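You operate a simulated robot arm through the tools that you are given. There is no shell and no other tool. Be economical: measure what you need, move in short steps, check, and stop when the job is done.

You run a simulated two-armed robot. Do the job below in one go: nothing can be reset, and whatever is moved stays where it is left.

TASK
Take the labelled pot on the top of the measuring bench and put it away on the top of the corner bench. Take the saucer and put it in the trays. Press the middle drain button three times. Put the blue-capped tube marked "wheat" from the top of the cart on the ledge under the tank tap and the blue-capped tube marked "bean" on the middle of the measuring bench. Put the feed card on the top of the potting bench away on the drainer beside the sink. Open the bin lid. Any order will do. Set down upright: blue-capped tube, feed card.

Only the result counts: the job must be done as asked and must still hold three seconds after the hand-in. Knocking over, shifting, dropping, spilling or breaking anything else fails it. Lids that push on must go on centred and level and be pressed home; caps that screw on are set level and turned clockwise until they are tight.

THE ROBOT
Two 7-joint arms with two-finger grippers on one trunk, on a base that drives. Base frame: it is fixed to the floor where the robot stands at the start and does not move with it; the origin is under the middle of the robot, x ahead of it, y to its left, z up; the surface under the hand at the start is at about z = 860. Units: mm, degrees, N and s.
The left shoulder is at the start at [60, 179, 1111], the right one opposite. With the tool pointing down near the work surface each hand reaches from about 280 to 660 mm from the robot's upright axis, wherever it stands, measured 20 degrees to its own side. Places, roughly: bin lid [700, 1700, 300]; blue-capped tube [-1500, 4500, 1000]; drainer beside the sink [-1900, 7600, 900]; feed card [-3500, 6500, 1000]; labelled pot [500, 250, 1000]; ledge under the tank tap (40x25 cm) [-3100, 7440, 880]; middle drain button [-3000, -1700, 1400]; middle of the measuring bench [400, 100, 900]; saucer (11x11x2 cm) [300, -1200, 900]; top of the corner bench [600, -1400, 900]; trays (38x26x10 cm) [-3800, 900, 500]. Payload 1.96 kg a hand.
The TCP of each hand is the grasp point between the finger pads, 20 mm short of the fingertips. In the tool frame z runs along the fingers and y along their closing line. The gripper opens to 72 mm. The gripper's body begins 38 mm behind the TCP.
Orientation is told as [roll, pitch, yaw] about the base's x, y, z axes, in that order, counted from this pose: with the fingers straight down and closing along the base's y, the tool's x points along the base's -x, its y along +y and its z along -z.

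THE INTERFACE
- The arms move only by the tool move_arm. It takes "left_steps", "right_steps" or both (then of equal length, played together; a hand with none holds still); each is a list of rows, each a list of 6 numbers: the shift along the base's x, y, z in mm, then the turn, a rotation vector about the base's x, y, z in degrees. In form: [[tx, ty, tz, ax, ay, az], ...]. A call has 1 to 8 rows; each row shifts and turns the commanded pose from where the row before left it. "left_jaw" and "right_jaw" are, for a hand that has rows, the gripper command, from -1 (fully open) to 1 (shut), values between in proportion, set as the call begins (left out, the last holds). Each row takes 0.2 s and may step no farther than 50 mm and 8.6 degrees from the row before; otherwise, or with a gripper value out of range, the whole call is refused. A pose out of reach is approached as far as the arm can. The call stops where the force on the tool passes 40 N (or 10 N more than at its start, if that is more) or the arm is blocked; 0.2 s more then pass. The fingers move at their own pace (about 153 mm/s each) and stop on an object; they squeeze with about 24 N. The grip force told is the motor's: it shows also when the fingers shut on nothing. Time passes only in rows, and 0.2 s behind the last, so rows that do not move let the fingers close. The reply holds the time, the measured pose of the TCP, the force on the tool along the base axes, the opening and the grip force, in the units named above and with some noise, with the torque about the TCP (base axes, N m) and any sound that the robot's microphone picked up.
- Cameras (640 x 400 px; columns grow to the right, rows downward): "scene" is now at [-0.3, 41.8, 1650.9]; the picture's right is [0.40, -0.92, 0.00], its down [-0.76, -0.33, -0.56] and it looks along [0.52, 0.22, -0.83] (base axes); focal length 276 px, centre (320, 200). "left" rides on the left gripper at [71, -19, -82] in its tool frame; the picture's right is [0.26, 0.97, 0.00], its down [-0.67, 0.18, -0.72] and it looks along [-0.69, 0.19, 0.70] (tool axes); focal length 280 px, centre (320, 200). "right" rides on the right gripper at [71, 19, -82] in its tool frame; the picture's right is [-0.26, 0.97, 0.00], its down [-0.67, -0.18, -0.72] and it looks along [-0.69, -0.19, 0.70] (tool axes); focal length 280 px, centre (320, 200). There is no depth. A picture from a camera that has moved, and an enlarged one, comes with that camera's place and axes in the base frame and with its lens. The place of the scene camera against the robot may be out by one fixed shift of up to 18 mm in any direction.
- snapshot(camera): a new picture of that camera. It takes no simulated time.
- lift_body(by): slides the trunk up (or, below 0, down) by that many mm; the arms and the scene camera ride with it, the base frame stays. It gives what a move gives, with no picture.
- steer(legs): drives the robot by 1 to 6 legs, each [ahead, left, turn to the left] in mm, mm and degrees, along the robot's own axes; the way and the turn of a leg run together, so that a leg with both is an arc; at most 1500 mm and 180 degrees a leg. The arms and the cameras ride along, it lands a little off, and it stops where it bumps. It gives what a move gives.
- turn_head(pan, tilt): turns the head with the scene camera to pan (to the left, within 86 degrees either way) and tilt (down, from -29 to 69), counted from straight ahead of the robot. It gives what a move gives.
- close_up(camera, box): a new picture of the part [left, top, right, bottom] of that camera's present view, enlarged. It takes no simulated time.
- sign_off(): hands the job in; it is judged then, once.

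Go step by step. Nothing tells you exact positions but the pictures and the camera data: compare them with the known pose of the tool, close in by small moves and look again before you grip or let go. The budget is 186 turns and 154 pictures, counting those below and the enlarged ones. Unless the task says otherwise, let go and move clear before handing in.

The tools are called after ">>>" as name(argument=value, ...) on one line, values as JSON. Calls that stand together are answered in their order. move_arm: Moves the arms, as the interface text tells. Its arguments: {"type":"object","properties":{"left_steps":{"type":"array"},"left_jaw":{"type":"number"},"right_steps":{"type":"array"},"right_jaw":{"type":"number"}},"required":[]} The other tools are called the same way: lift_body (by) slides the trunk up or down; steer (legs) drives the base; turn_head (pan, tilt) turns the head that bears the scene camera; snapshot (camera) takes a picture; close_up (camera, box) takes an enlarged picture of a part of a camera's view; sign_off () hands the job in.

At the start:

```text
time_s: 0.0
left_tcp_pos: [384.8, 240.3, 1115.2]
left_tool_rot: [0.1, 0.0, -0.1]
left_wrist_force: [0.9, 0.3, 0.8]
left_moment: [0.0, -0.01, -0.02]
left_finger_gap: 72.0
left_gripper_force: 0.0
right_tcp_pos: [332.3, -70.8, 1137.8]
right_tool_rot: [0.1, 0.0, 0.0]
right_wrist_force: [-0.8, -0.2, 0.8]
right_moment: [0.07, 0.0, -0.01]
right_finger_gap: 72.0
right_gripper_force: 0.1
trunk travel left (down, up): [-756.0, 234.0]
robot x, y, heading: [-1.4, -3.0, -0.0]
head pan, tilt: [23.4, 55.8]
```

scene: 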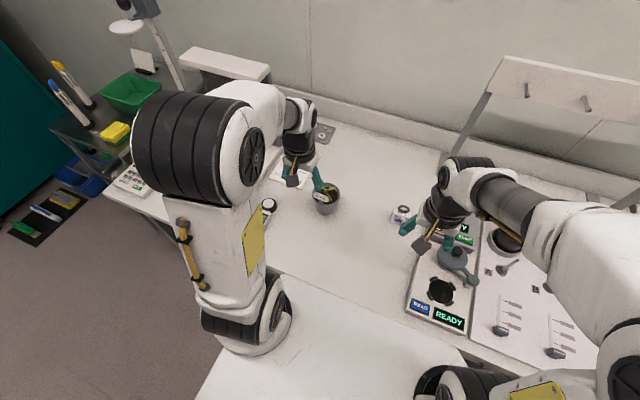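
right: 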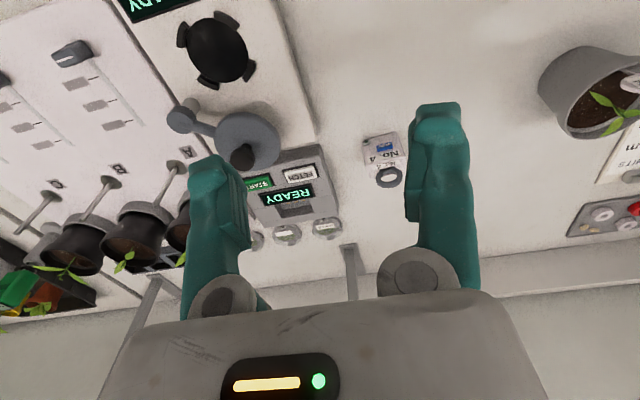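
left: 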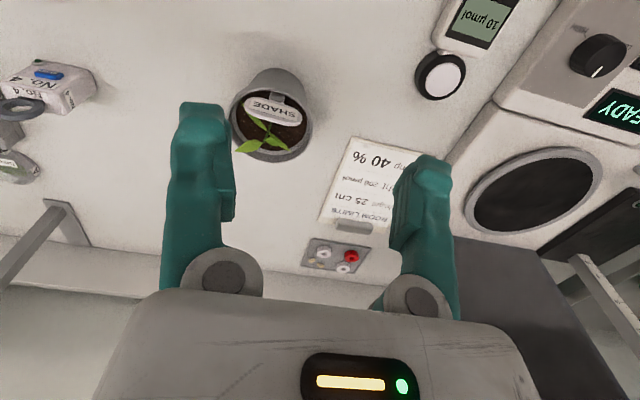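

I see the plant pot labelled SHADE near the left hand at about [470, 212]. I'll first take enlarged views of the bench and pot.

>>> close_up(camera="left", box=[160, 40, 400, 190])

>>> close_up(camera="scene", box=[240, 120, 480, 270])

>>> turn_head(pan=-70, tilt=35)

>>> snapshot(camera="scene")

```text
2.67 times, centred on (280, 115) of left
camera zoom: at [315.4, 221.1, 1196.0], right [-0.26, 0.97, 0.0], down [0.67, 0.18, 0.72], along [0.69, 0.19, -0.7], focal length 748 px, centre (427, 427)
```

zoom: 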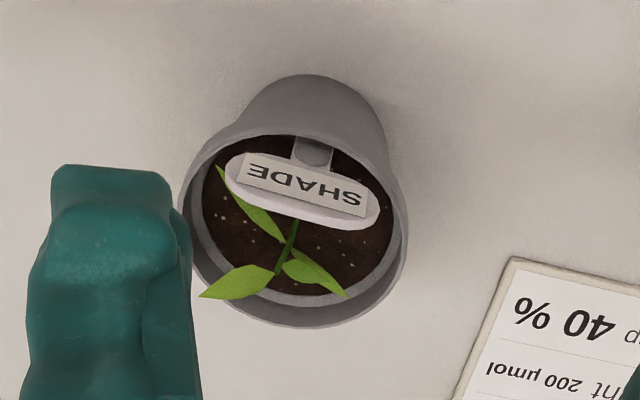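

```text
2.67 times, centred on (360, 195) of scene
camera zoom: at [-0.3, 41.8, 1650.9], right [0.4, -0.92, 0.0], down [-0.76, -0.33, -0.56], along [0.52, 0.22, -0.83], focal length 737 px, centre (213, 213)
```

zoom: 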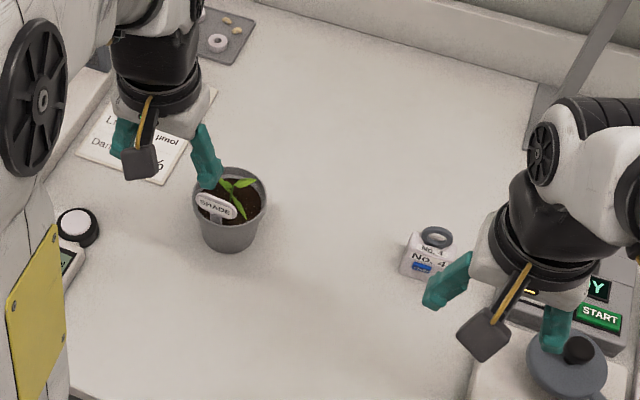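

```text
time_s: 1.7
left_tcp_pos: [384.2, 241.3, 1116.1]
left_tool_rot: [0.0, 0.0, -0.1]
left_wrist_force: [-0.3, -0.1, 0.5]
left_moment: [0.02, -0.01, 0.02]
left_finger_gap: 72.2
left_gripper_force: 0.0
right_tcp_pos: [332.3, -70.1, 1138.2]
right_tool_rot: [-0.1, 0.0, 0.0]
right_wrist_force: [-0.9, -0.1, 0.2]
right_moment: [0.04, 0.01, 0.01]
right_finger_gap: 72.1
right_gripper_force: 0.0
trunk travel left (down, up): [-756.0, 234.0]
robot x, y, heading: [2.7, 0.7, 0.3]
head pan, tilt: [-70.0, 35.0]
```

```text
148 pictures are left
camera scene: at [-35.4, -69.3, 1680.2], right [-0.94, -0.34, 0.0], down [-0.2, 0.54, -0.82], along [0.28, -0.77, -0.57], focal length 276 px, centre (320, 200)
```

scene: 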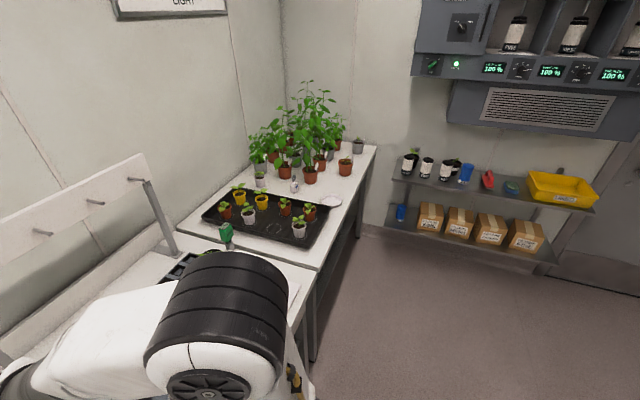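

The corner bench is to the right, with a seedling tray, plants and a white saucer. I'll zoom in on it and look the other ways too.

>>> close_up(camera="scene", box=[170, 120, 410, 270])

>>> turn_head(pan=86, tilt=25)

>>> snapshot(camera="scene")

>>> turn_head(pan=40, tilt=50)

>>> snapshot(camera="scene")

```text
2.67 times, centred on (290, 195) of scene
camera zoom: at [-35.4, -69.3, 1680.2], right [-0.94, -0.34, 0.0], down [-0.2, 0.54, -0.82], along [0.28, -0.77, -0.57], focal length 737 px, centre (400, 213)
```

zoom: 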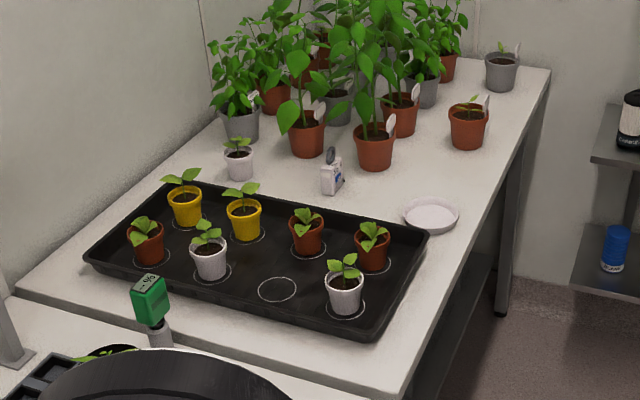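

```text
time_s: 4.1
left_tcp_pos: [384.8, 241.2, 1114.5]
left_tool_rot: [0.0, 0.1, 0.0]
left_wrist_force: [0.1, -0.3, 0.2]
left_moment: [-0.02, -0.01, 0.02]
left_finger_gap: 71.7
left_gripper_force: 0.0
right_tcp_pos: [331.5, -70.6, 1138.0]
right_tool_rot: [0.0, 0.0, 0.1]
right_wrist_force: [-0.4, 1.0, -0.7]
right_moment: [0.02, -0.01, -0.02]
right_finger_gap: 71.9
right_gripper_force: 0.0
trunk travel left (down, up): [-756.0, 234.0]
robot x, y, heading: [-3.4, -2.0, -0.1]
head pan, tilt: [85.9, 25.0]
```

```text
146 pictures are left
camera scene: at [-59.1, 105.4, 1696.0], right [1.0, -0.07, 0.0], down [-0.03, -0.42, -0.91], along [0.06, 0.9, -0.42], focal length 276 px, centre (320, 200)
```

scene: 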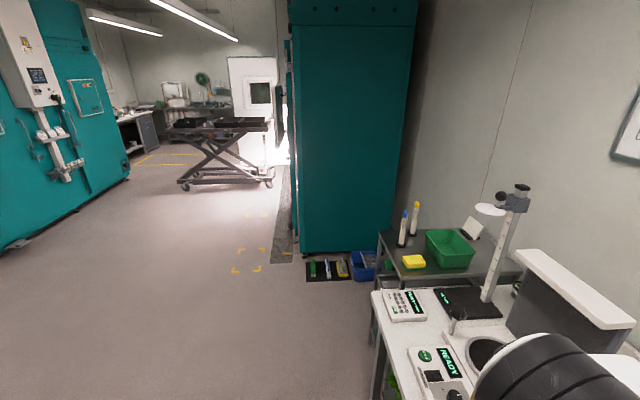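

```text
time_s: 5.2
left_tcp_pos: [385.0, 241.2, 1115.4]
left_tool_rot: [0.0, 0.0, 0.0]
left_wrist_force: [-0.2, -0.3, 0.7]
left_moment: [0.02, -0.01, -0.04]
left_finger_gap: 71.8
left_gripper_force: 0.0
right_tcp_pos: [332.5, -71.1, 1137.9]
right_tool_rot: [0.1, 0.0, 0.0]
right_wrist_force: [0.3, 0.4, 0.5]
right_moment: [0.01, -0.01, -0.01]
right_finger_gap: 71.8
right_gripper_force: 0.0
trunk travel left (down, up): [-756.0, 234.0]
robot x, y, heading: [3.5, -0.1, 0.1]
head pan, tilt: [40.0, 50.0]
```

```text
145 pictures are left
camera scene: at [-6.7, 63.1, 1658.5], right [0.64, -0.77, 0.0], down [-0.59, -0.49, -0.64], along [0.49, 0.41, -0.77], focal length 276 px, centre (320, 200)
```

scene: 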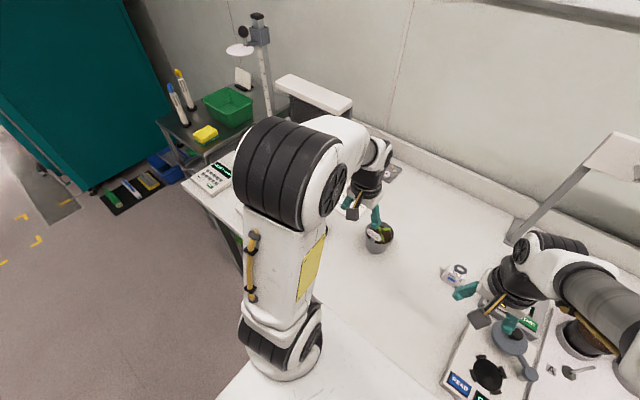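

The pot on the measuring bench is clear. I'll bring the left hand camera nearer to measure its rim and soil depth.

>>> move_arm(left_steps=[[5, -25, -45, 0, 0, 0], [5, -25, -45, 0, 0, 0]])

>>> snapshot(camera="left")

>>> turn_head(pan=15, tilt=60)

>>> snapshot(camera="scene")

```text
refused: row 1 steps farther than a row can; nothing moved
```

```text
144 pictures are left
camera left: at [315.4, 221.1, 1196.0], right [-0.26, 0.97, 0.0], down [0.67, 0.18, 0.72], along [0.69, 0.19, -0.7], focal length 280 px, centre (320, 200)
```

left: 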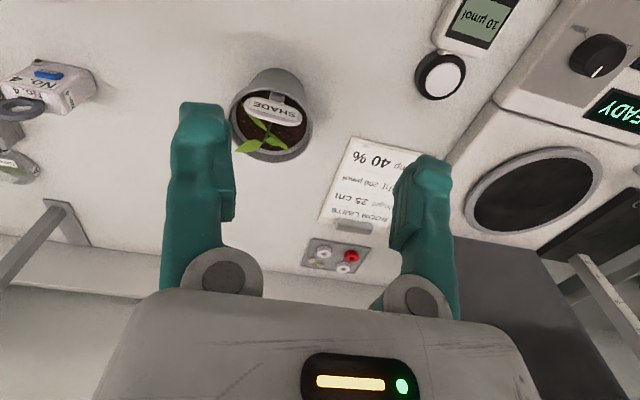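

```text
time_s: 6.1
left_tcp_pos: [384.5, 240.5, 1116.3]
left_tool_rot: [-0.1, 0.0, 0.0]
left_wrist_force: [0.0, -0.1, 0.3]
left_moment: [0.01, 0.02, 0.0]
left_finger_gap: 72.1
left_gripper_force: 0.0
right_tcp_pos: [331.8, -71.6, 1138.9]
right_tool_rot: [0.0, -0.1, 0.0]
right_wrist_force: [-0.1, -0.1, -0.2]
right_moment: [-0.01, -0.01, 0.03]
right_finger_gap: 72.1
right_gripper_force: 0.0
trunk travel left (down, up): [-756.0, 234.0]
robot x, y, heading: [6.8, -2.3, -0.0]
head pan, tilt: [15.0, 60.0]
```

```text
143 pictures are left
camera scene: at [-1.3, 30.8, 1645.9], right [0.26, -0.97, 0.0], down [-0.84, -0.22, -0.5], along [0.48, 0.13, -0.87], focal length 276 px, centre (320, 200)
```

scene: 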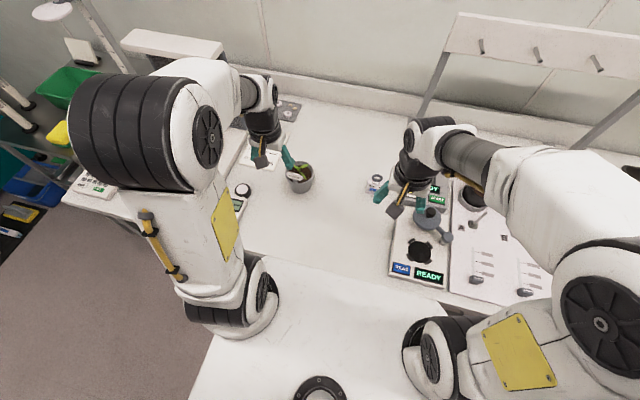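

A row was slightly too long; I'll use shorter steps and look again.

>>> move_arm(left_steps=[[5, -17, -31, 0, 0, 0], [5, -17, -31, 0, 0, 0], [5, -17, -31, 0, 0, 0]])

>>> snapshot(camera="left")

```text
time_s: 6.9
left_tcp_pos: [400.1, 189.3, 1021.8]
left_tool_rot: [0.1, 0.0, 0.1]
left_wrist_force: [-0.8, -0.6, 0.0]
left_moment: [0.02, 0.03, -0.01]
left_finger_gap: 72.1
left_gripper_force: 0.1
right_tcp_pos: [332.5, -70.2, 1136.8]
right_tool_rot: [0.0, 0.0, 0.0]
right_wrist_force: [0.1, 0.2, -0.1]
right_moment: [0.01, 0.03, -0.02]
right_finger_gap: 71.9
right_gripper_force: 0.2
trunk travel left (down, up): [-756.0, 234.0]
robot x, y, heading: [-0.7, 1.6, -0.2]
head pan, tilt: [15.0, 60.0]
```

```text
142 pictures are left
camera left: at [330.8, 169.9, 1101.6], right [-0.26, 0.96, 0.0], down [0.67, 0.18, 0.72], along [0.69, 0.19, -0.7], focal length 280 px, centre (320, 200)
```

left: 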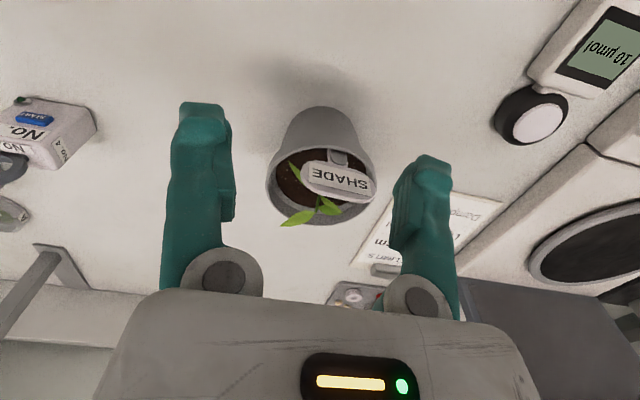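

Triangulation puts the rim centre near [478, 211, 932], rim diameter about 87. I'll zoom to judge soil depth.

>>> close_up(camera="left", box=[240, 90, 400, 240])

```text
2.67 times, centred on (320, 165) of left
camera zoom: at [330.8, 169.9, 1101.6], right [-0.26, 0.96, 0.0], down [0.67, 0.18, 0.72], along [0.69, 0.19, -0.7], focal length 748 px, centre (320, 293)
```

zoom: 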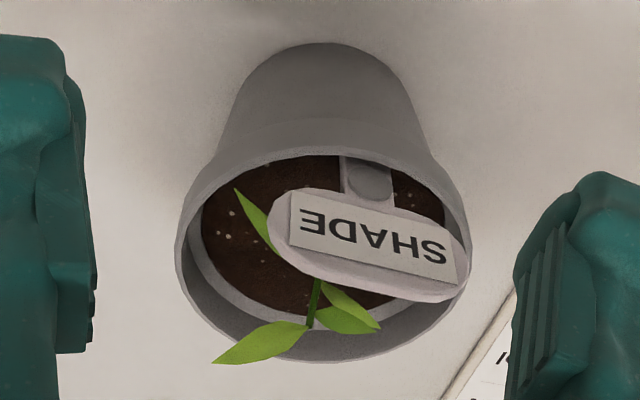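

The pot has a lip and its tag leans toward me, so I'll pinch the far rim (x≈521) between the leaves, hand yawed 90°. First I rise, turn and move over that spot.

>>> move_arm(left_steps=[[0, 0, 40, 0, 0, 0], [0, 0, 30, 0, 0, -8], [15, 3, 0, 0, 0, -8.2], [15, 3, 0, 0, 0, -8.2], [15, 3, 0, 0, 0, -8.2], [15, 3, 0, 0, 0, -8.2], [15, 3, 0, 0, 0, -8.2], [15, 3, 0, 0, 0, -8.2]], left_jaw=0.33)

>>> move_arm(left_steps=[[15, 3, 0, 0, 0, -8.2], [15, 0, 0, 0, 0, -8.2], [0, 0, 0, 0, 0, -8.2], [0, 0, 0, 0, 0, -8.2], [0, 0, 0, 0, 0, 0]])

>>> snapshot(camera="left")

>>> close_up(camera="scene", box=[210, 60, 410, 210])

```text
time_s: 8.7
left_tcp_pos: [491.0, 210.2, 1091.9]
left_tool_rot: [-0.1, -0.1, -57.4]
left_wrist_force: [0.7, 1.0, 0.3]
left_moment: [-0.02, 0.0, 0.03]
left_finger_gap: 24.0
left_gripper_force: 0.1
right_tcp_pos: [333.4, -70.3, 1138.4]
right_tool_rot: [0.0, 0.0, 0.0]
right_wrist_force: [-0.4, -1.1, 0.2]
right_moment: [0.01, -0.04, 0.01]
right_finger_gap: 72.0
right_gripper_force: 0.1
trunk travel left (down, up): [-756.0, 234.0]
robot x, y, heading: [0.0, -1.2, 0.0]
head pan, tilt: [15.0, 60.0]
```

```text
time_s: 9.9
left_tcp_pos: [499.0, 207.9, 1092.7]
left_tool_rot: [0.5, -0.2, -79.2]
left_wrist_force: [-0.5, -1.2, -0.6]
left_moment: [0.01, 0.02, -0.01]
left_finger_gap: 23.9
left_gripper_force: 0.0
left hand out of reach, approached as far as the arm can: row 1, 2
right_tcp_pos: [332.2, -69.6, 1138.8]
right_tool_rot: [0.0, 0.0, 0.0]
right_wrist_force: [0.3, -0.1, -0.1]
right_moment: [0.0, -0.01, -0.01]
right_finger_gap: 72.0
right_gripper_force: 0.1
trunk travel left (down, up): [-756.0, 234.0]
robot x, y, heading: [1.2, -0.8, -0.2]
head pan, tilt: [15.0, 60.0]
```

```text
140 pictures are left
camera left: at [468.6, 274.9, 1173.3], right [0.9, 0.44, 0.01], down [0.3, -0.63, 0.72], along [0.32, -0.64, -0.69], focal length 280 px, centre (320, 200)
```

left: 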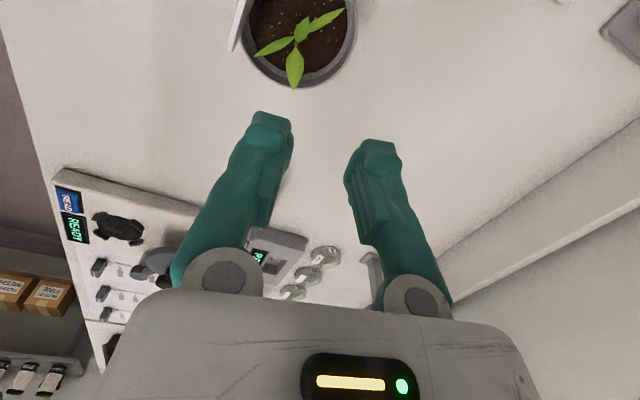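

```text
2.67 times, centred on (310, 135) of scene
camera zoom: at [-1.3, 30.7, 1645.9], right [0.26, -0.97, 0.0], down [-0.84, -0.22, -0.5], along [0.48, 0.13, -0.87], focal length 737 px, centre (347, 373)
```

zoom: 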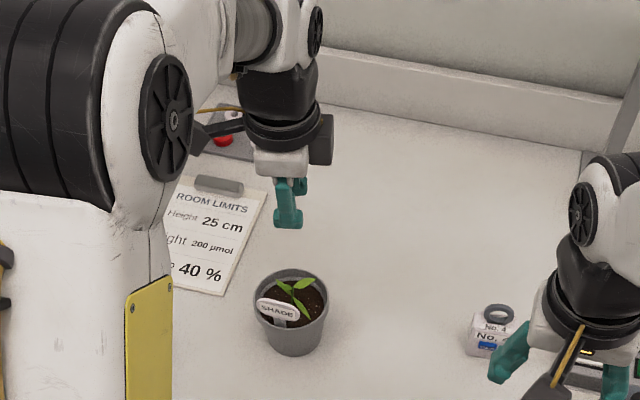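

The rim centre is about [482, 213, 932]. I'll come lower and further out, which should be easier to reach.

>>> move_arm(left_steps=[[8, 1, -30, 0, 0, -3.6], [8, 2, -30, 0, 0, -3.6], [8, 2, -30, 0, 0, -3.6], [0, 0, 0, 0, 0, 0]])

>>> snapshot(camera="left")

>>> close_up(camera="scene", box=[210, 60, 410, 210])

```text
time_s: 10.9
left_tcp_pos: [524.0, 215.7, 1001.0]
left_tool_rot: [0.5, -0.2, -89.9]
left_wrist_force: [0.0, 0.2, 0.3]
left_moment: [-0.03, -0.05, -0.02]
left_finger_gap: 24.2
left_gripper_force: 0.0
right_tcp_pos: [332.6, -69.9, 1138.1]
right_tool_rot: [0.0, 0.0, 0.0]
right_wrist_force: [-0.2, 0.8, 0.5]
right_moment: [-0.02, 0.02, 0.01]
right_finger_gap: 72.1
right_gripper_force: 0.2
trunk travel left (down, up): [-756.0, 234.0]
robot x, y, heading: [1.8, 2.4, 0.1]
head pan, tilt: [15.0, 60.0]
```

```text
138 pictures are left
camera left: at [505.2, 286.1, 1082.5], right [0.96, 0.26, 0.01], down [0.18, -0.67, 0.72], along [0.19, -0.69, -0.69], focal length 280 px, centre (320, 200)
```

left: 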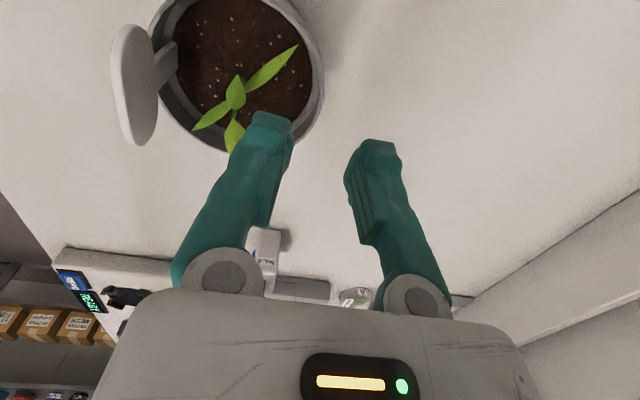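

```text
2.67 times, centred on (310, 135) of scene
camera zoom: at [-1.7, 30.5, 1645.9], right [0.26, -0.97, 0.0], down [-0.84, -0.22, -0.5], along [0.48, 0.13, -0.87], focal length 737 px, centre (347, 373)
```

zoom: 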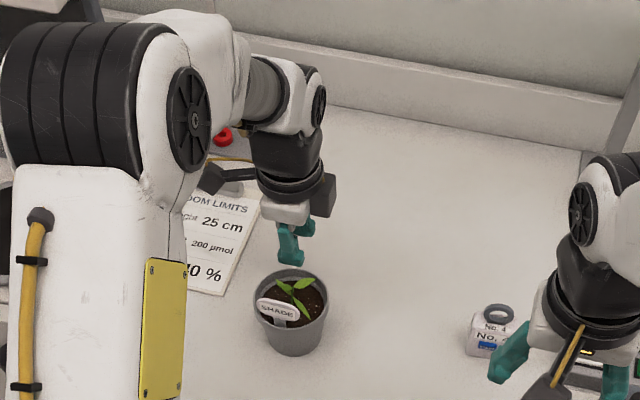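

The pinch fingers line up with the far wall at x≈521. I'll descend to just inside the rim and check.

>>> move_arm(left_steps=[[-1, -2, -25, 0, 0, 0], [-1, -1, -20, 0, 0, 0], [0, 0, -10, 0, 0, 0], [0, 0, 0, 0, 0, 0]])

>>> snapshot(camera="left")

```text
time_s: 11.9
left_tcp_pos: [520.6, 212.2, 948.7]
left_tool_rot: [0.4, -0.1, -89.8]
left_wrist_force: [0.0, -0.2, 0.0]
left_moment: [0.02, 0.02, 0.0]
left_finger_gap: 24.1
left_gripper_force: 0.0
right_tcp_pos: [331.9, -70.1, 1138.5]
right_tool_rot: [0.0, 0.0, 0.0]
right_wrist_force: [-0.7, -0.3, -0.1]
right_moment: [-0.01, -0.01, 0.0]
right_finger_gap: 72.2
right_gripper_force: 0.1
trunk travel left (down, up): [-756.0, 234.0]
robot x, y, heading: [-2.9, -1.5, 0.1]
head pan, tilt: [15.0, 60.0]
```

```text
136 pictures are left
camera left: at [503.0, 282.8, 1029.0], right [0.96, 0.26, 0.01], down [0.18, -0.67, 0.72], along [0.19, -0.69, -0.69], focal length 280 px, centre (320, 200)
```

left: 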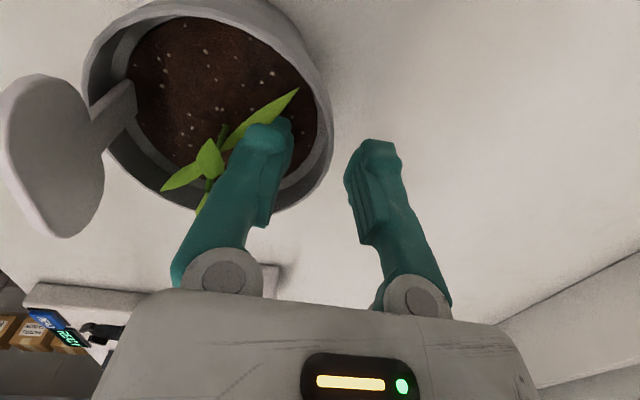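

The inner finger is inside the rim and clear of the leaves. I'll go down 12 mm and close.

>>> move_arm(left_steps=[[1, 0, -6, 0, 0, 0], [0, 0, -6, 0, 0, 0], [0, 0, 0, 0, 0, 0]])

>>> move_arm(left_steps=[[0, 0, 0, 0, 0, 0], [0, 0, 0, 0, 0, 0], [0, 0, 0, 0, 0, 0]], left_jaw=1)

>>> snapshot(camera="left")

```text
time_s: 12.7
left_tcp_pos: [522.5, 212.2, 942.7]
left_tool_rot: [1.2, -0.1, -89.8]
left_wrist_force: [-5.8, 1.0, 33.9]
left_moment: [0.0, 0.79, -0.03]
left_finger_gap: 26.2
left_gripper_force: 1.2
right_tcp_pos: [329.4, -72.4, 1139.0]
right_tool_rot: [0.1, 0.0, 0.0]
right_wrist_force: [0.6, 0.4, 0.1]
right_moment: [-0.01, 0.02, -0.02]
right_finger_gap: 72.0
right_gripper_force: 0.0
trunk travel left (down, up): [-756.0, 234.0]
robot x, y, heading: [3.6, -2.1, 0.1]
head pan, tilt: [15.0, 60.0]
stopped in row 3 (left hand): the force on the tool passed its limit at 46 N (the readings are from after the stop); the commanded pose is now the measured one
```

```text
time_s: 13.5
left_tcp_pos: [521.4, 210.6, 940.8]
left_tool_rot: [1.0, -0.1, -89.8]
left_wrist_force: [-2.6, -2.3, 24.4]
left_moment: [-0.13, 0.28, 0.0]
left_finger_gap: 5.9
left_gripper_force: 24.2
right_tcp_pos: [329.5, -71.2, 1137.8]
right_tool_rot: [0.1, 0.0, 0.1]
right_wrist_force: [-0.1, 0.7, -0.1]
right_moment: [0.01, 0.01, -0.01]
right_finger_gap: 72.0
right_gripper_force: 0.0
trunk travel left (down, up): [-756.0, 234.0]
robot x, y, heading: [1.3, 0.5, 0.1]
head pan, tilt: [15.0, 60.0]
```

```text
135 pictures are left
camera left: at [502.5, 281.6, 1021.0], right [0.96, 0.26, 0.02], down [0.17, -0.67, 0.72], along [0.2, -0.69, -0.69], focal length 280 px, centre (320, 200)
```

left: 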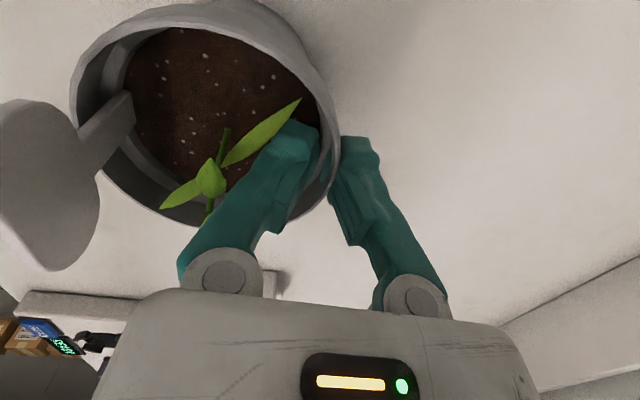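

Gripped on a 6 mm wall. I'll lift a little and check for slip or tilt.

>>> move_arm(left_steps=[[0, 0, 5, 0, 0, 0], [0, 0, 10, 0, 0, 0], [0, 0, 10, 0, 0, 0], [0, 0, 0, 0, 0, 0]])

>>> snapshot(camera="left")

>>> close_up(camera="scene", box=[210, 60, 410, 210])

```text
time_s: 14.5
left_tcp_pos: [523.9, 212.9, 962.9]
left_tool_rot: [0.7, -0.2, -89.8]
left_wrist_force: [0.2, 0.1, -3.1]
left_moment: [-0.02, -0.08, -0.01]
left_finger_gap: 5.9
left_gripper_force: 23.5
right_tcp_pos: [332.6, -70.5, 1136.7]
right_tool_rot: [0.0, 0.0, 0.0]
right_wrist_force: [0.9, 0.0, -0.7]
right_moment: [-0.01, -0.01, 0.02]
right_finger_gap: 72.0
right_gripper_force: 0.1
trunk travel left (down, up): [-756.0, 234.0]
robot x, y, heading: [-1.9, 0.7, 0.1]
head pan, tilt: [15.0, 60.0]
```

```text
134 pictures are left
camera left: at [504.4, 282.9, 1043.5], right [0.96, 0.26, 0.01], down [0.18, -0.67, 0.72], along [0.2, -0.69, -0.69], focal length 280 px, centre (320, 200)
```

left: 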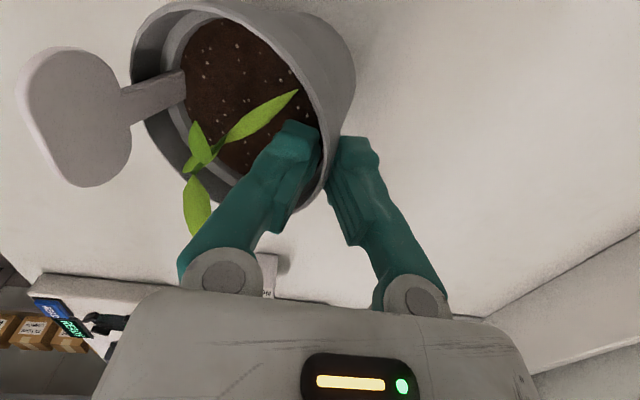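

```text
2.67 times, centred on (310, 135) of scene
camera zoom: at [-0.7, 31.0, 1645.8], right [0.26, -0.97, 0.0], down [-0.84, -0.22, -0.5], along [0.48, 0.13, -0.87], focal length 737 px, centre (347, 373)
```

zoom: 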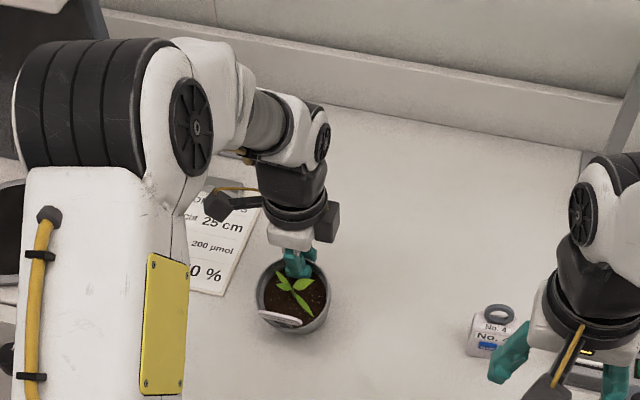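

The pot seems tilted toward me, perhaps still touching the bench. I'll lift another 40 mm and judge.

>>> move_arm(left_steps=[[0, 0, 15, 0, 0, 0], [0, 0, 15, 0, 0, 0], [0, 0, 15, 0, 0, 0], [0, 0, 0, 0, 0, 0]])

>>> snapshot(camera="left")

>>> snapshot(camera="right")

```text
time_s: 15.5
left_tcp_pos: [523.4, 213.7, 1010.2]
left_tool_rot: [0.9, -0.2, -89.8]
left_wrist_force: [0.2, 0.5, -3.0]
left_moment: [0.01, -0.03, 0.01]
left_finger_gap: 6.1
left_gripper_force: 24.5
right_tcp_pos: [332.5, -69.3, 1138.6]
right_tool_rot: [0.0, 0.1, 0.0]
right_wrist_force: [-0.3, 0.8, -0.3]
right_moment: [-0.02, -0.01, 0.03]
right_finger_gap: 72.0
right_gripper_force: 0.1
trunk travel left (down, up): [-756.0, 234.0]
robot x, y, heading: [3.5, 0.7, 0.1]
head pan, tilt: [15.0, 60.0]
```

```text
132 pictures are left
camera left: at [505.2, 283.4, 1089.2], right [0.96, 0.26, 0.01], down [0.18, -0.67, 0.72], along [0.2, -0.69, -0.69], focal length 280 px, centre (320, 200)
```

left: 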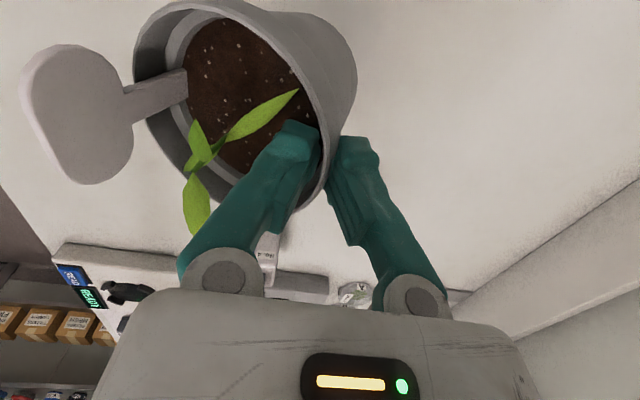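

```text
131 pictures are left
camera right: at [262.2, -50.6, 1220.2], right [0.26, 0.97, 0.0], down [0.67, -0.18, 0.72], along [0.69, -0.19, -0.7], focal length 280 px, centre (320, 200)
```

right: 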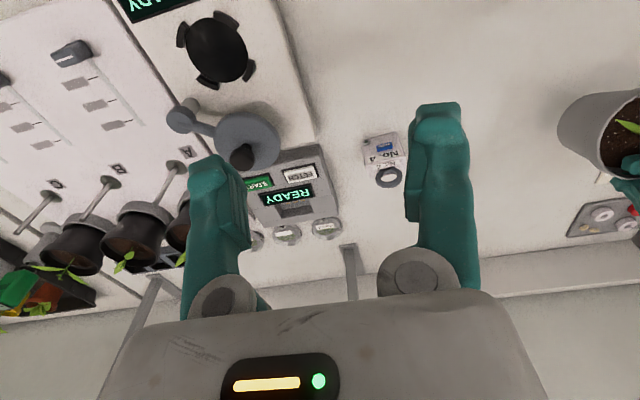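

The pot hangs steady but tilted about 20°. I'll pull it in a bit while pitching the hand to bring the pot level.

>>> move_arm(left_steps=[[-25, 0, 8, 0, 7, 0], [-25, 0, 8, 0, 7, 0], [-25, 0, 8, 0, 7, 0], [0, 0, 0, 0, 0, 0]])

>>> snapshot(camera="left")

>>> snapshot(camera="scene")

```text
time_s: 16.5
left_tcp_pos: [498.2, 212.8, 1017.6]
left_tool_rot: [-6.3, 0.0, -89.8]
left_wrist_force: [-0.5, 0.4, -3.0]
left_moment: [0.02, -0.05, 0.01]
left_finger_gap: 6.0
left_gripper_force: 23.6
left hand out of reach, approached as far as the arm can: row 2, 3
right_tcp_pos: [333.0, -71.0, 1137.8]
right_tool_rot: [0.0, -0.1, 0.0]
right_wrist_force: [0.0, -0.4, 0.5]
right_moment: [-0.01, 0.02, 0.0]
right_finger_gap: 71.8
right_gripper_force: 0.1
trunk travel left (down, up): [-756.0, 234.0]
robot x, y, heading: [1.7, -1.8, 0.1]
head pan, tilt: [15.0, 60.0]
```

```text
130 pictures are left
camera left: at [490.0, 283.4, 1100.1], right [0.96, 0.26, -0.1], down [0.26, -0.67, 0.69], along [0.11, -0.69, -0.71], focal length 280 px, centre (320, 200)
```

left: 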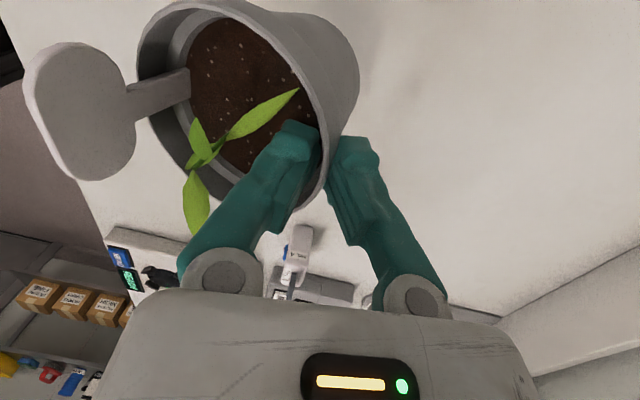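

```text
129 pictures are left
camera scene: at [-1.2, 30.9, 1645.9], right [0.26, -0.97, 0.0], down [-0.84, -0.22, -0.5], along [0.48, 0.13, -0.87], focal length 276 px, centre (320, 200)
```

scene: 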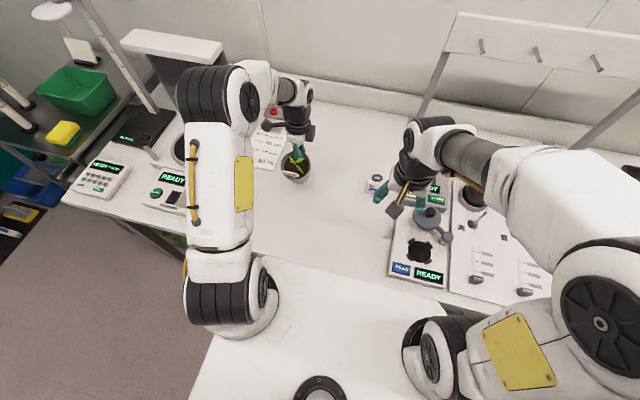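

The wrist is at its limit for levelling, but the pot is secure, so I'll let it level itself at set-down. I raise the trunk, back away from the bench, and drive toward the corner bench.

>>> lift_body(by=100)

>>> steer(legs=[[-450, 0, 0], [0, -1480, 0]])

>>> turn_head(pan=0, tilt=35)

>>> snapshot(camera="scene")

```text
time_s: 17.8
left_tcp_pos: [499.1, 212.9, 1117.8]
left_tool_rot: [-6.1, 0.0, -89.7]
left_wrist_force: [0.7, 0.0, -2.5]
left_moment: [0.0, -0.11, 0.03]
left_finger_gap: 6.0
left_gripper_force: 23.7
right_tcp_pos: [332.2, -69.1, 1237.7]
right_tool_rot: [-0.1, 0.0, 0.0]
right_wrist_force: [-0.7, -0.2, 1.2]
right_moment: [-0.05, 0.04, 0.02]
right_finger_gap: 71.9
right_gripper_force: 0.0
trunk travel left (down, up): [-856.0, 134.0]
robot x, y, heading: [0.1, 0.6, 0.2]
head pan, tilt: [15.0, 60.0]
```

```text
time_s: 27.5
left_tcp_pos: [47.2, -1269.0, 1117.4]
left_tool_rot: [-6.2, -0.3, -90.8]
left_wrist_force: [-0.6, -0.4, -2.3]
left_moment: [0.01, -0.07, -0.02]
left_finger_gap: 6.1
left_gripper_force: 24.0
right_tcp_pos: [-125.8, -1549.2, 1239.0]
right_tool_rot: [-0.2, 0.0, -1.0]
right_wrist_force: [-0.5, -0.5, 0.7]
right_moment: [-0.01, -0.01, 0.01]
right_finger_gap: 71.9
right_gripper_force: 0.1
trunk travel left (down, up): [-856.0, 134.0]
robot x, y, heading: [-459.2, -1475.3, -0.6]
head pan, tilt: [15.0, 60.0]
```

```text
time_s: 28.4
left_tcp_pos: [46.5, -1268.3, 1117.0]
left_tool_rot: [-6.2, -0.3, -90.8]
left_wrist_force: [-0.5, -1.6, -2.7]
left_moment: [0.04, -0.12, 0.0]
left_finger_gap: 6.0
left_gripper_force: 24.1
right_tcp_pos: [-126.1, -1548.3, 1238.2]
right_tool_rot: [-0.2, 0.1, -1.0]
right_wrist_force: [-0.5, 1.0, -0.7]
right_moment: [0.0, -0.01, 0.0]
right_finger_gap: 72.2
right_gripper_force: 0.1
trunk travel left (down, up): [-856.0, 134.0]
robot x, y, heading: [-455.7, -1477.4, -1.1]
head pan, tilt: [0.0, 35.0]
```

```text
128 pictures are left
camera scene: at [-434.4, -1458.1, 1780.0], right [-0.02, -1.0, 0.0], down [-0.57, 0.01, -0.82], along [0.82, -0.02, -0.57], focal length 276 px, centre (320, 200)
```

scene: 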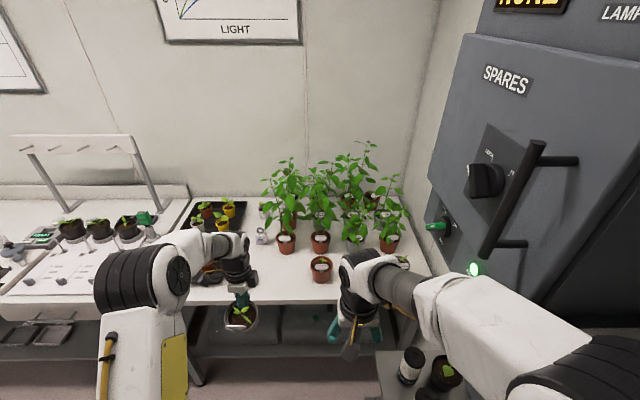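

Facing the corner bench; the pot hangs fine. I need to check clearance of my right elbow against the wall unit before moving forward.

>>> turn_head(pan=-65, tilt=40)

>>> snapshot(camera="scene")

```text
time_s: 29.7
left_tcp_pos: [46.9, -1268.8, 1116.9]
left_tool_rot: [-6.2, -0.3, -90.9]
left_wrist_force: [0.2, -0.4, -2.8]
left_moment: [0.0, -0.09, 0.01]
left_finger_gap: 5.9
left_gripper_force: 24.2
right_tcp_pos: [-126.2, -1548.9, 1237.7]
right_tool_rot: [-0.2, 0.0, -1.0]
right_wrist_force: [0.2, -0.2, -0.1]
right_moment: [0.01, -0.02, -0.03]
right_finger_gap: 72.0
right_gripper_force: 0.1
trunk travel left (down, up): [-856.0, 134.0]
robot x, y, heading: [-461.4, -1477.9, -1.1]
head pan, tilt: [-65.0, 40.0]
```

```text
127 pictures are left
camera scene: at [-487.8, -1534.3, 1772.9], right [-0.91, -0.41, 0.0], down [-0.26, 0.58, -0.77], along [0.31, -0.7, -0.64], focal length 276 px, centre (320, 200)
```

scene: 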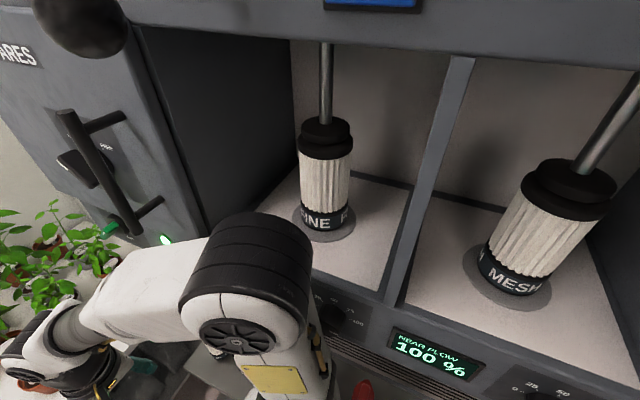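

The unit is very near my right elbow, so I'll slide left, turn 40° right, then come in diagonally to keep clear.

>>> steer(legs=[[0, 292, 0], [0, 0, -39]])

>>> turn_head(pan=10, tilt=45)

>>> snapshot(camera="scene")

```text
time_s: 33.6
left_tcp_pos: [63.4, -1351.0, 1117.5]
left_tool_rot: [-6.3, -0.1, -131.1]
left_wrist_force: [0.0, 1.0, -2.4]
left_moment: [-0.04, -0.06, 0.01]
left_finger_gap: 5.8
left_gripper_force: 23.9
right_tcp_pos: [-248.9, -1454.1, 1237.8]
right_tool_rot: [-0.1, 0.0, -41.3]
right_wrist_force: [-0.3, -0.4, -0.1]
right_moment: [0.02, 0.02, 0.03]
right_finger_gap: 71.8
right_gripper_force: 0.1
trunk travel left (down, up): [-856.0, 134.0]
robot x, y, heading: [-449.0, -1179.1, -41.1]
head pan, tilt: [-65.0, 40.0]
```

```text
time_s: 35.1
left_tcp_pos: [62.6, -1350.0, 1118.0]
left_tool_rot: [-6.2, -0.1, -131.1]
left_wrist_force: [0.6, 0.5, -2.4]
left_moment: [-0.04, -0.03, -0.03]
left_finger_gap: 6.3
left_gripper_force: 23.7
right_tcp_pos: [-248.9, -1454.2, 1238.9]
right_tool_rot: [0.0, -0.1, -41.2]
right_wrist_force: [-0.9, -0.4, 0.0]
right_moment: [0.0, 0.01, 0.0]
right_finger_gap: 72.0
right_gripper_force: 0.0
trunk travel left (down, up): [-856.0, 134.0]
robot x, y, heading: [-453.1, -1181.5, -41.5]
head pan, tilt: [10.0, 45.0]
```

```text
126 pictures are left
camera scene: at [-433.8, -1171.2, 1765.3], right [-0.52, -0.85, 0.0], down [-0.6, 0.37, -0.71], along [0.6, -0.37, -0.71], focal length 276 px, centre (320, 200)
```

scene: 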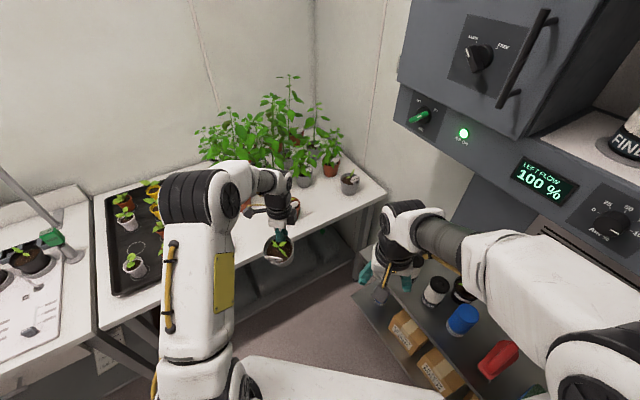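

Clear path now; I'll drive diagonally so the hand comes over the free spot near [308, -1348].

>>> steer(legs=[[184, 162, 0]])

>>> turn_head(pan=10, tilt=60)

>>> snapshot(camera="scene")

>>> snapshot(camera="left")

>>> snapshot(camera="right")

```text
time_s: 36.9
left_tcp_pos: [303.6, -1348.7, 1118.7]
left_tool_rot: [-6.3, -0.2, -131.1]
left_wrist_force: [-1.0, 0.4, -3.2]
left_moment: [-0.03, -0.04, 0.02]
left_finger_gap: 5.8
left_gripper_force: 24.4
right_tcp_pos: [-10.3, -1452.7, 1238.2]
right_tool_rot: [0.0, 0.0, -41.2]
right_wrist_force: [0.1, -0.3, 0.6]
right_moment: [0.06, 0.01, 0.0]
right_finger_gap: 72.2
right_gripper_force: 0.1
trunk travel left (down, up): [-856.0, 134.0]
robot x, y, heading: [-212.6, -1181.5, -41.5]
head pan, tilt: [10.0, 45.0]
```

```text
time_s: 37.6
left_tcp_pos: [304.7, -1349.3, 1117.5]
left_tool_rot: [-6.2, -0.2, -131.2]
left_wrist_force: [1.3, 0.1, -2.9]
left_moment: [-0.03, -0.04, 0.0]
left_finger_gap: 6.0
left_gripper_force: 23.8
right_tcp_pos: [-7.6, -1452.3, 1238.9]
right_tool_rot: [-0.1, 0.0, -41.1]
right_wrist_force: [-0.3, 0.3, 1.2]
right_moment: [0.0, 0.0, -0.01]
right_finger_gap: 72.2
right_gripper_force: 0.1
trunk travel left (down, up): [-856.0, 134.0]
robot x, y, heading: [-212.8, -1178.6, -41.2]
head pan, tilt: [10.0, 60.0]
```

```text
125 pictures are left
camera scene: at [-204.3, -1162.2, 1745.9], right [-0.52, -0.86, 0.0], down [-0.74, 0.45, -0.5], along [0.43, -0.26, -0.87], focal length 276 px, centre (320, 200)
```

scene: 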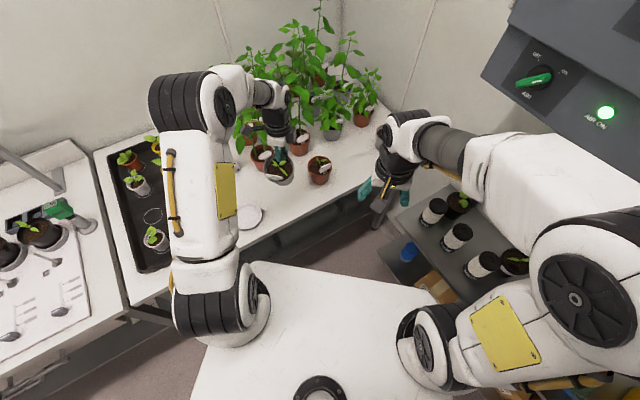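

```text
124 pictures are left
camera left: at [344.9, -1289.5, 1199.6], right [0.9, -0.43, -0.11], down [-0.25, -0.68, 0.69], along [-0.37, -0.59, -0.71], focal length 280 px, centre (320, 200)
```

left: 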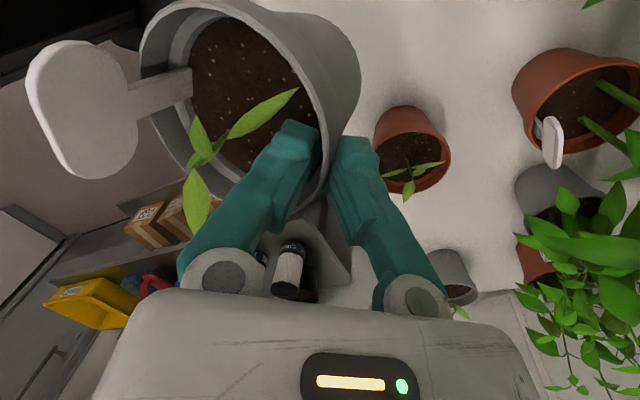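

```text
123 pictures are left
camera right: at [-47.6, -1390.9, 1320.1], right [0.83, 0.55, 0.0], down [0.39, -0.58, 0.72], along [0.39, -0.6, -0.7], focal length 280 px, centre (320, 200)
```

right: 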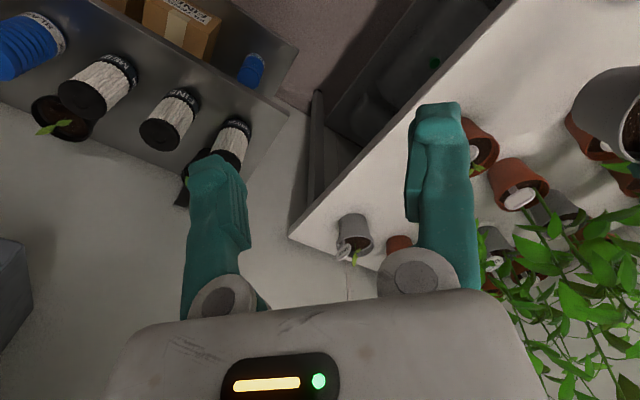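

The spot below is free (terracotta pot near [335, -1475]). I'll descend toward the bench, shifting 18 mm inward.

>>> move_arm(left_steps=[[6, 0, -40, 0, 0, 0], [6, 0, -40, 0, 0, 0], [6, 0, -35, 0, 0, 0], [0, 0, 0, 0, 0, 0]])

>>> snapshot(camera="left")

>>> close_up(camera="scene", box=[200, 100, 400, 250])

```text
time_s: 38.6
left_tcp_pos: [321.0, -1350.2, 1002.8]
left_tool_rot: [-6.1, -0.1, -131.1]
left_wrist_force: [-0.5, -0.2, -2.7]
left_moment: [-0.04, -0.11, -0.01]
left_finger_gap: 6.0
left_gripper_force: 23.6
right_tcp_pos: [-8.9, -1453.1, 1237.7]
right_tool_rot: [0.0, 0.0, -41.2]
right_wrist_force: [0.5, 0.7, 0.1]
right_moment: [0.02, 0.01, 0.0]
right_finger_gap: 72.0
right_gripper_force: 0.0
trunk travel left (down, up): [-856.0, 134.0]
robot x, y, heading: [-211.3, -1181.6, -41.1]
head pan, tilt: [10.0, 60.0]
```

```text
122 pictures are left
camera left: at [361.3, -1290.6, 1085.0], right [0.9, -0.43, -0.1], down [-0.25, -0.68, 0.69], along [-0.37, -0.59, -0.71], focal length 280 px, centre (320, 200)
```

left: 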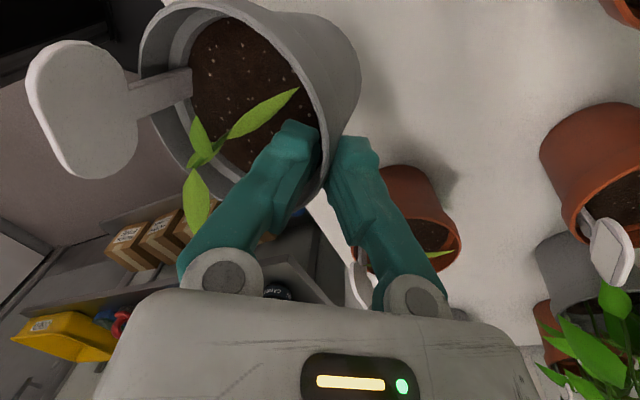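

```text
2.67 times, centred on (300, 175) of scene
camera zoom: at [-205.8, -1162.1, 1745.9], right [-0.52, -0.86, 0.0], down [-0.74, 0.45, -0.5], along [0.43, -0.26, -0.87], focal length 737 px, centre (373, 267)
```

zoom: 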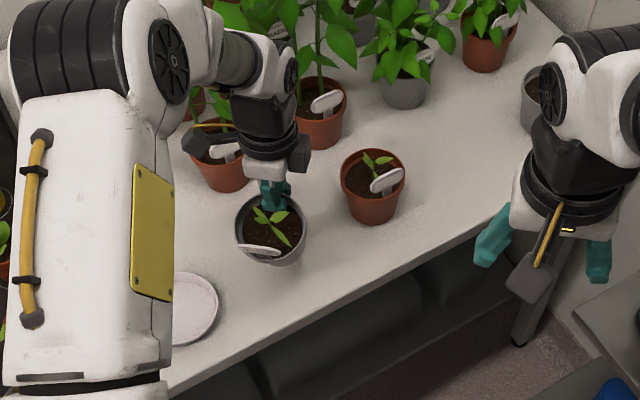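

Still clear. I'll lower gently until the pot's near edge touches.

>>> move_arm(left_steps=[[0, 0, -12, 0, 0, 0], [0, 0, -10, 0, 0, 0], [0, 0, -6, 0, 0, 0], [0, 0, 0, 0, 0, 0]])

>>> move_arm(left_steps=[[0, 0, -5, 0, 0, 0], [0, 0, -5, 0, 0, 0], [0, 0, -5, 0, 0, 0], [0, 0, 0, 0, 0, 0]])

>>> snapshot(camera="left")

```text
time_s: 39.6
left_tcp_pos: [322.3, -1350.1, 974.1]
left_tool_rot: [-6.2, 0.0, -131.1]
left_wrist_force: [-0.2, -0.7, -2.2]
left_moment: [-0.05, -0.03, -0.02]
left_finger_gap: 5.9
left_gripper_force: 23.9
right_tcp_pos: [-7.5, -1453.9, 1237.5]
right_tool_rot: [0.1, -0.1, -41.2]
right_wrist_force: [0.2, -0.2, -0.2]
right_moment: [-0.02, 0.0, 0.01]
right_finger_gap: 72.2
right_gripper_force: 0.1
trunk travel left (down, up): [-856.0, 134.0]
robot x, y, heading: [-212.6, -1180.0, -41.2]
head pan, tilt: [10.0, 60.0]
```

```text
time_s: 40.6
left_tcp_pos: [320.6, -1349.2, 959.8]
left_tool_rot: [-6.2, -0.2, -131.1]
left_wrist_force: [0.1, -0.2, -1.1]
left_moment: [-0.09, -0.06, -0.02]
left_finger_gap: 5.9
left_gripper_force: 24.1
right_tcp_pos: [-8.0, -1453.4, 1238.2]
right_tool_rot: [0.0, -0.1, -41.2]
right_wrist_force: [-0.8, 0.4, -0.4]
right_moment: [-0.03, 0.0, -0.03]
right_finger_gap: 72.2
right_gripper_force: 0.2
trunk travel left (down, up): [-856.0, 134.0]
robot x, y, heading: [-209.0, -1184.7, -41.2]
head pan, tilt: [10.0, 60.0]
```

```text
120 pictures are left
camera left: at [362.1, -1290.1, 1042.4], right [0.9, -0.43, -0.1], down [-0.25, -0.68, 0.69], along [-0.37, -0.59, -0.71], focal length 280 px, centre (320, 200)
```

left: 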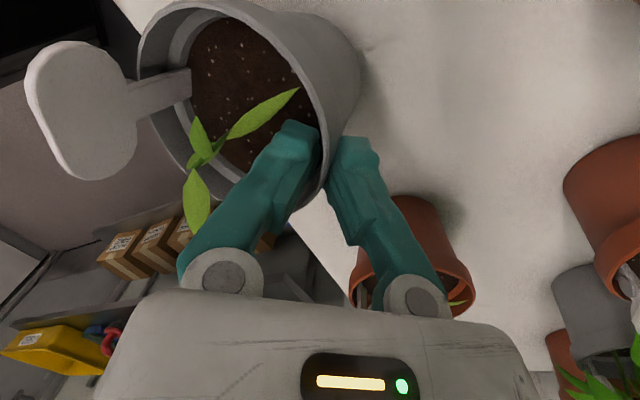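

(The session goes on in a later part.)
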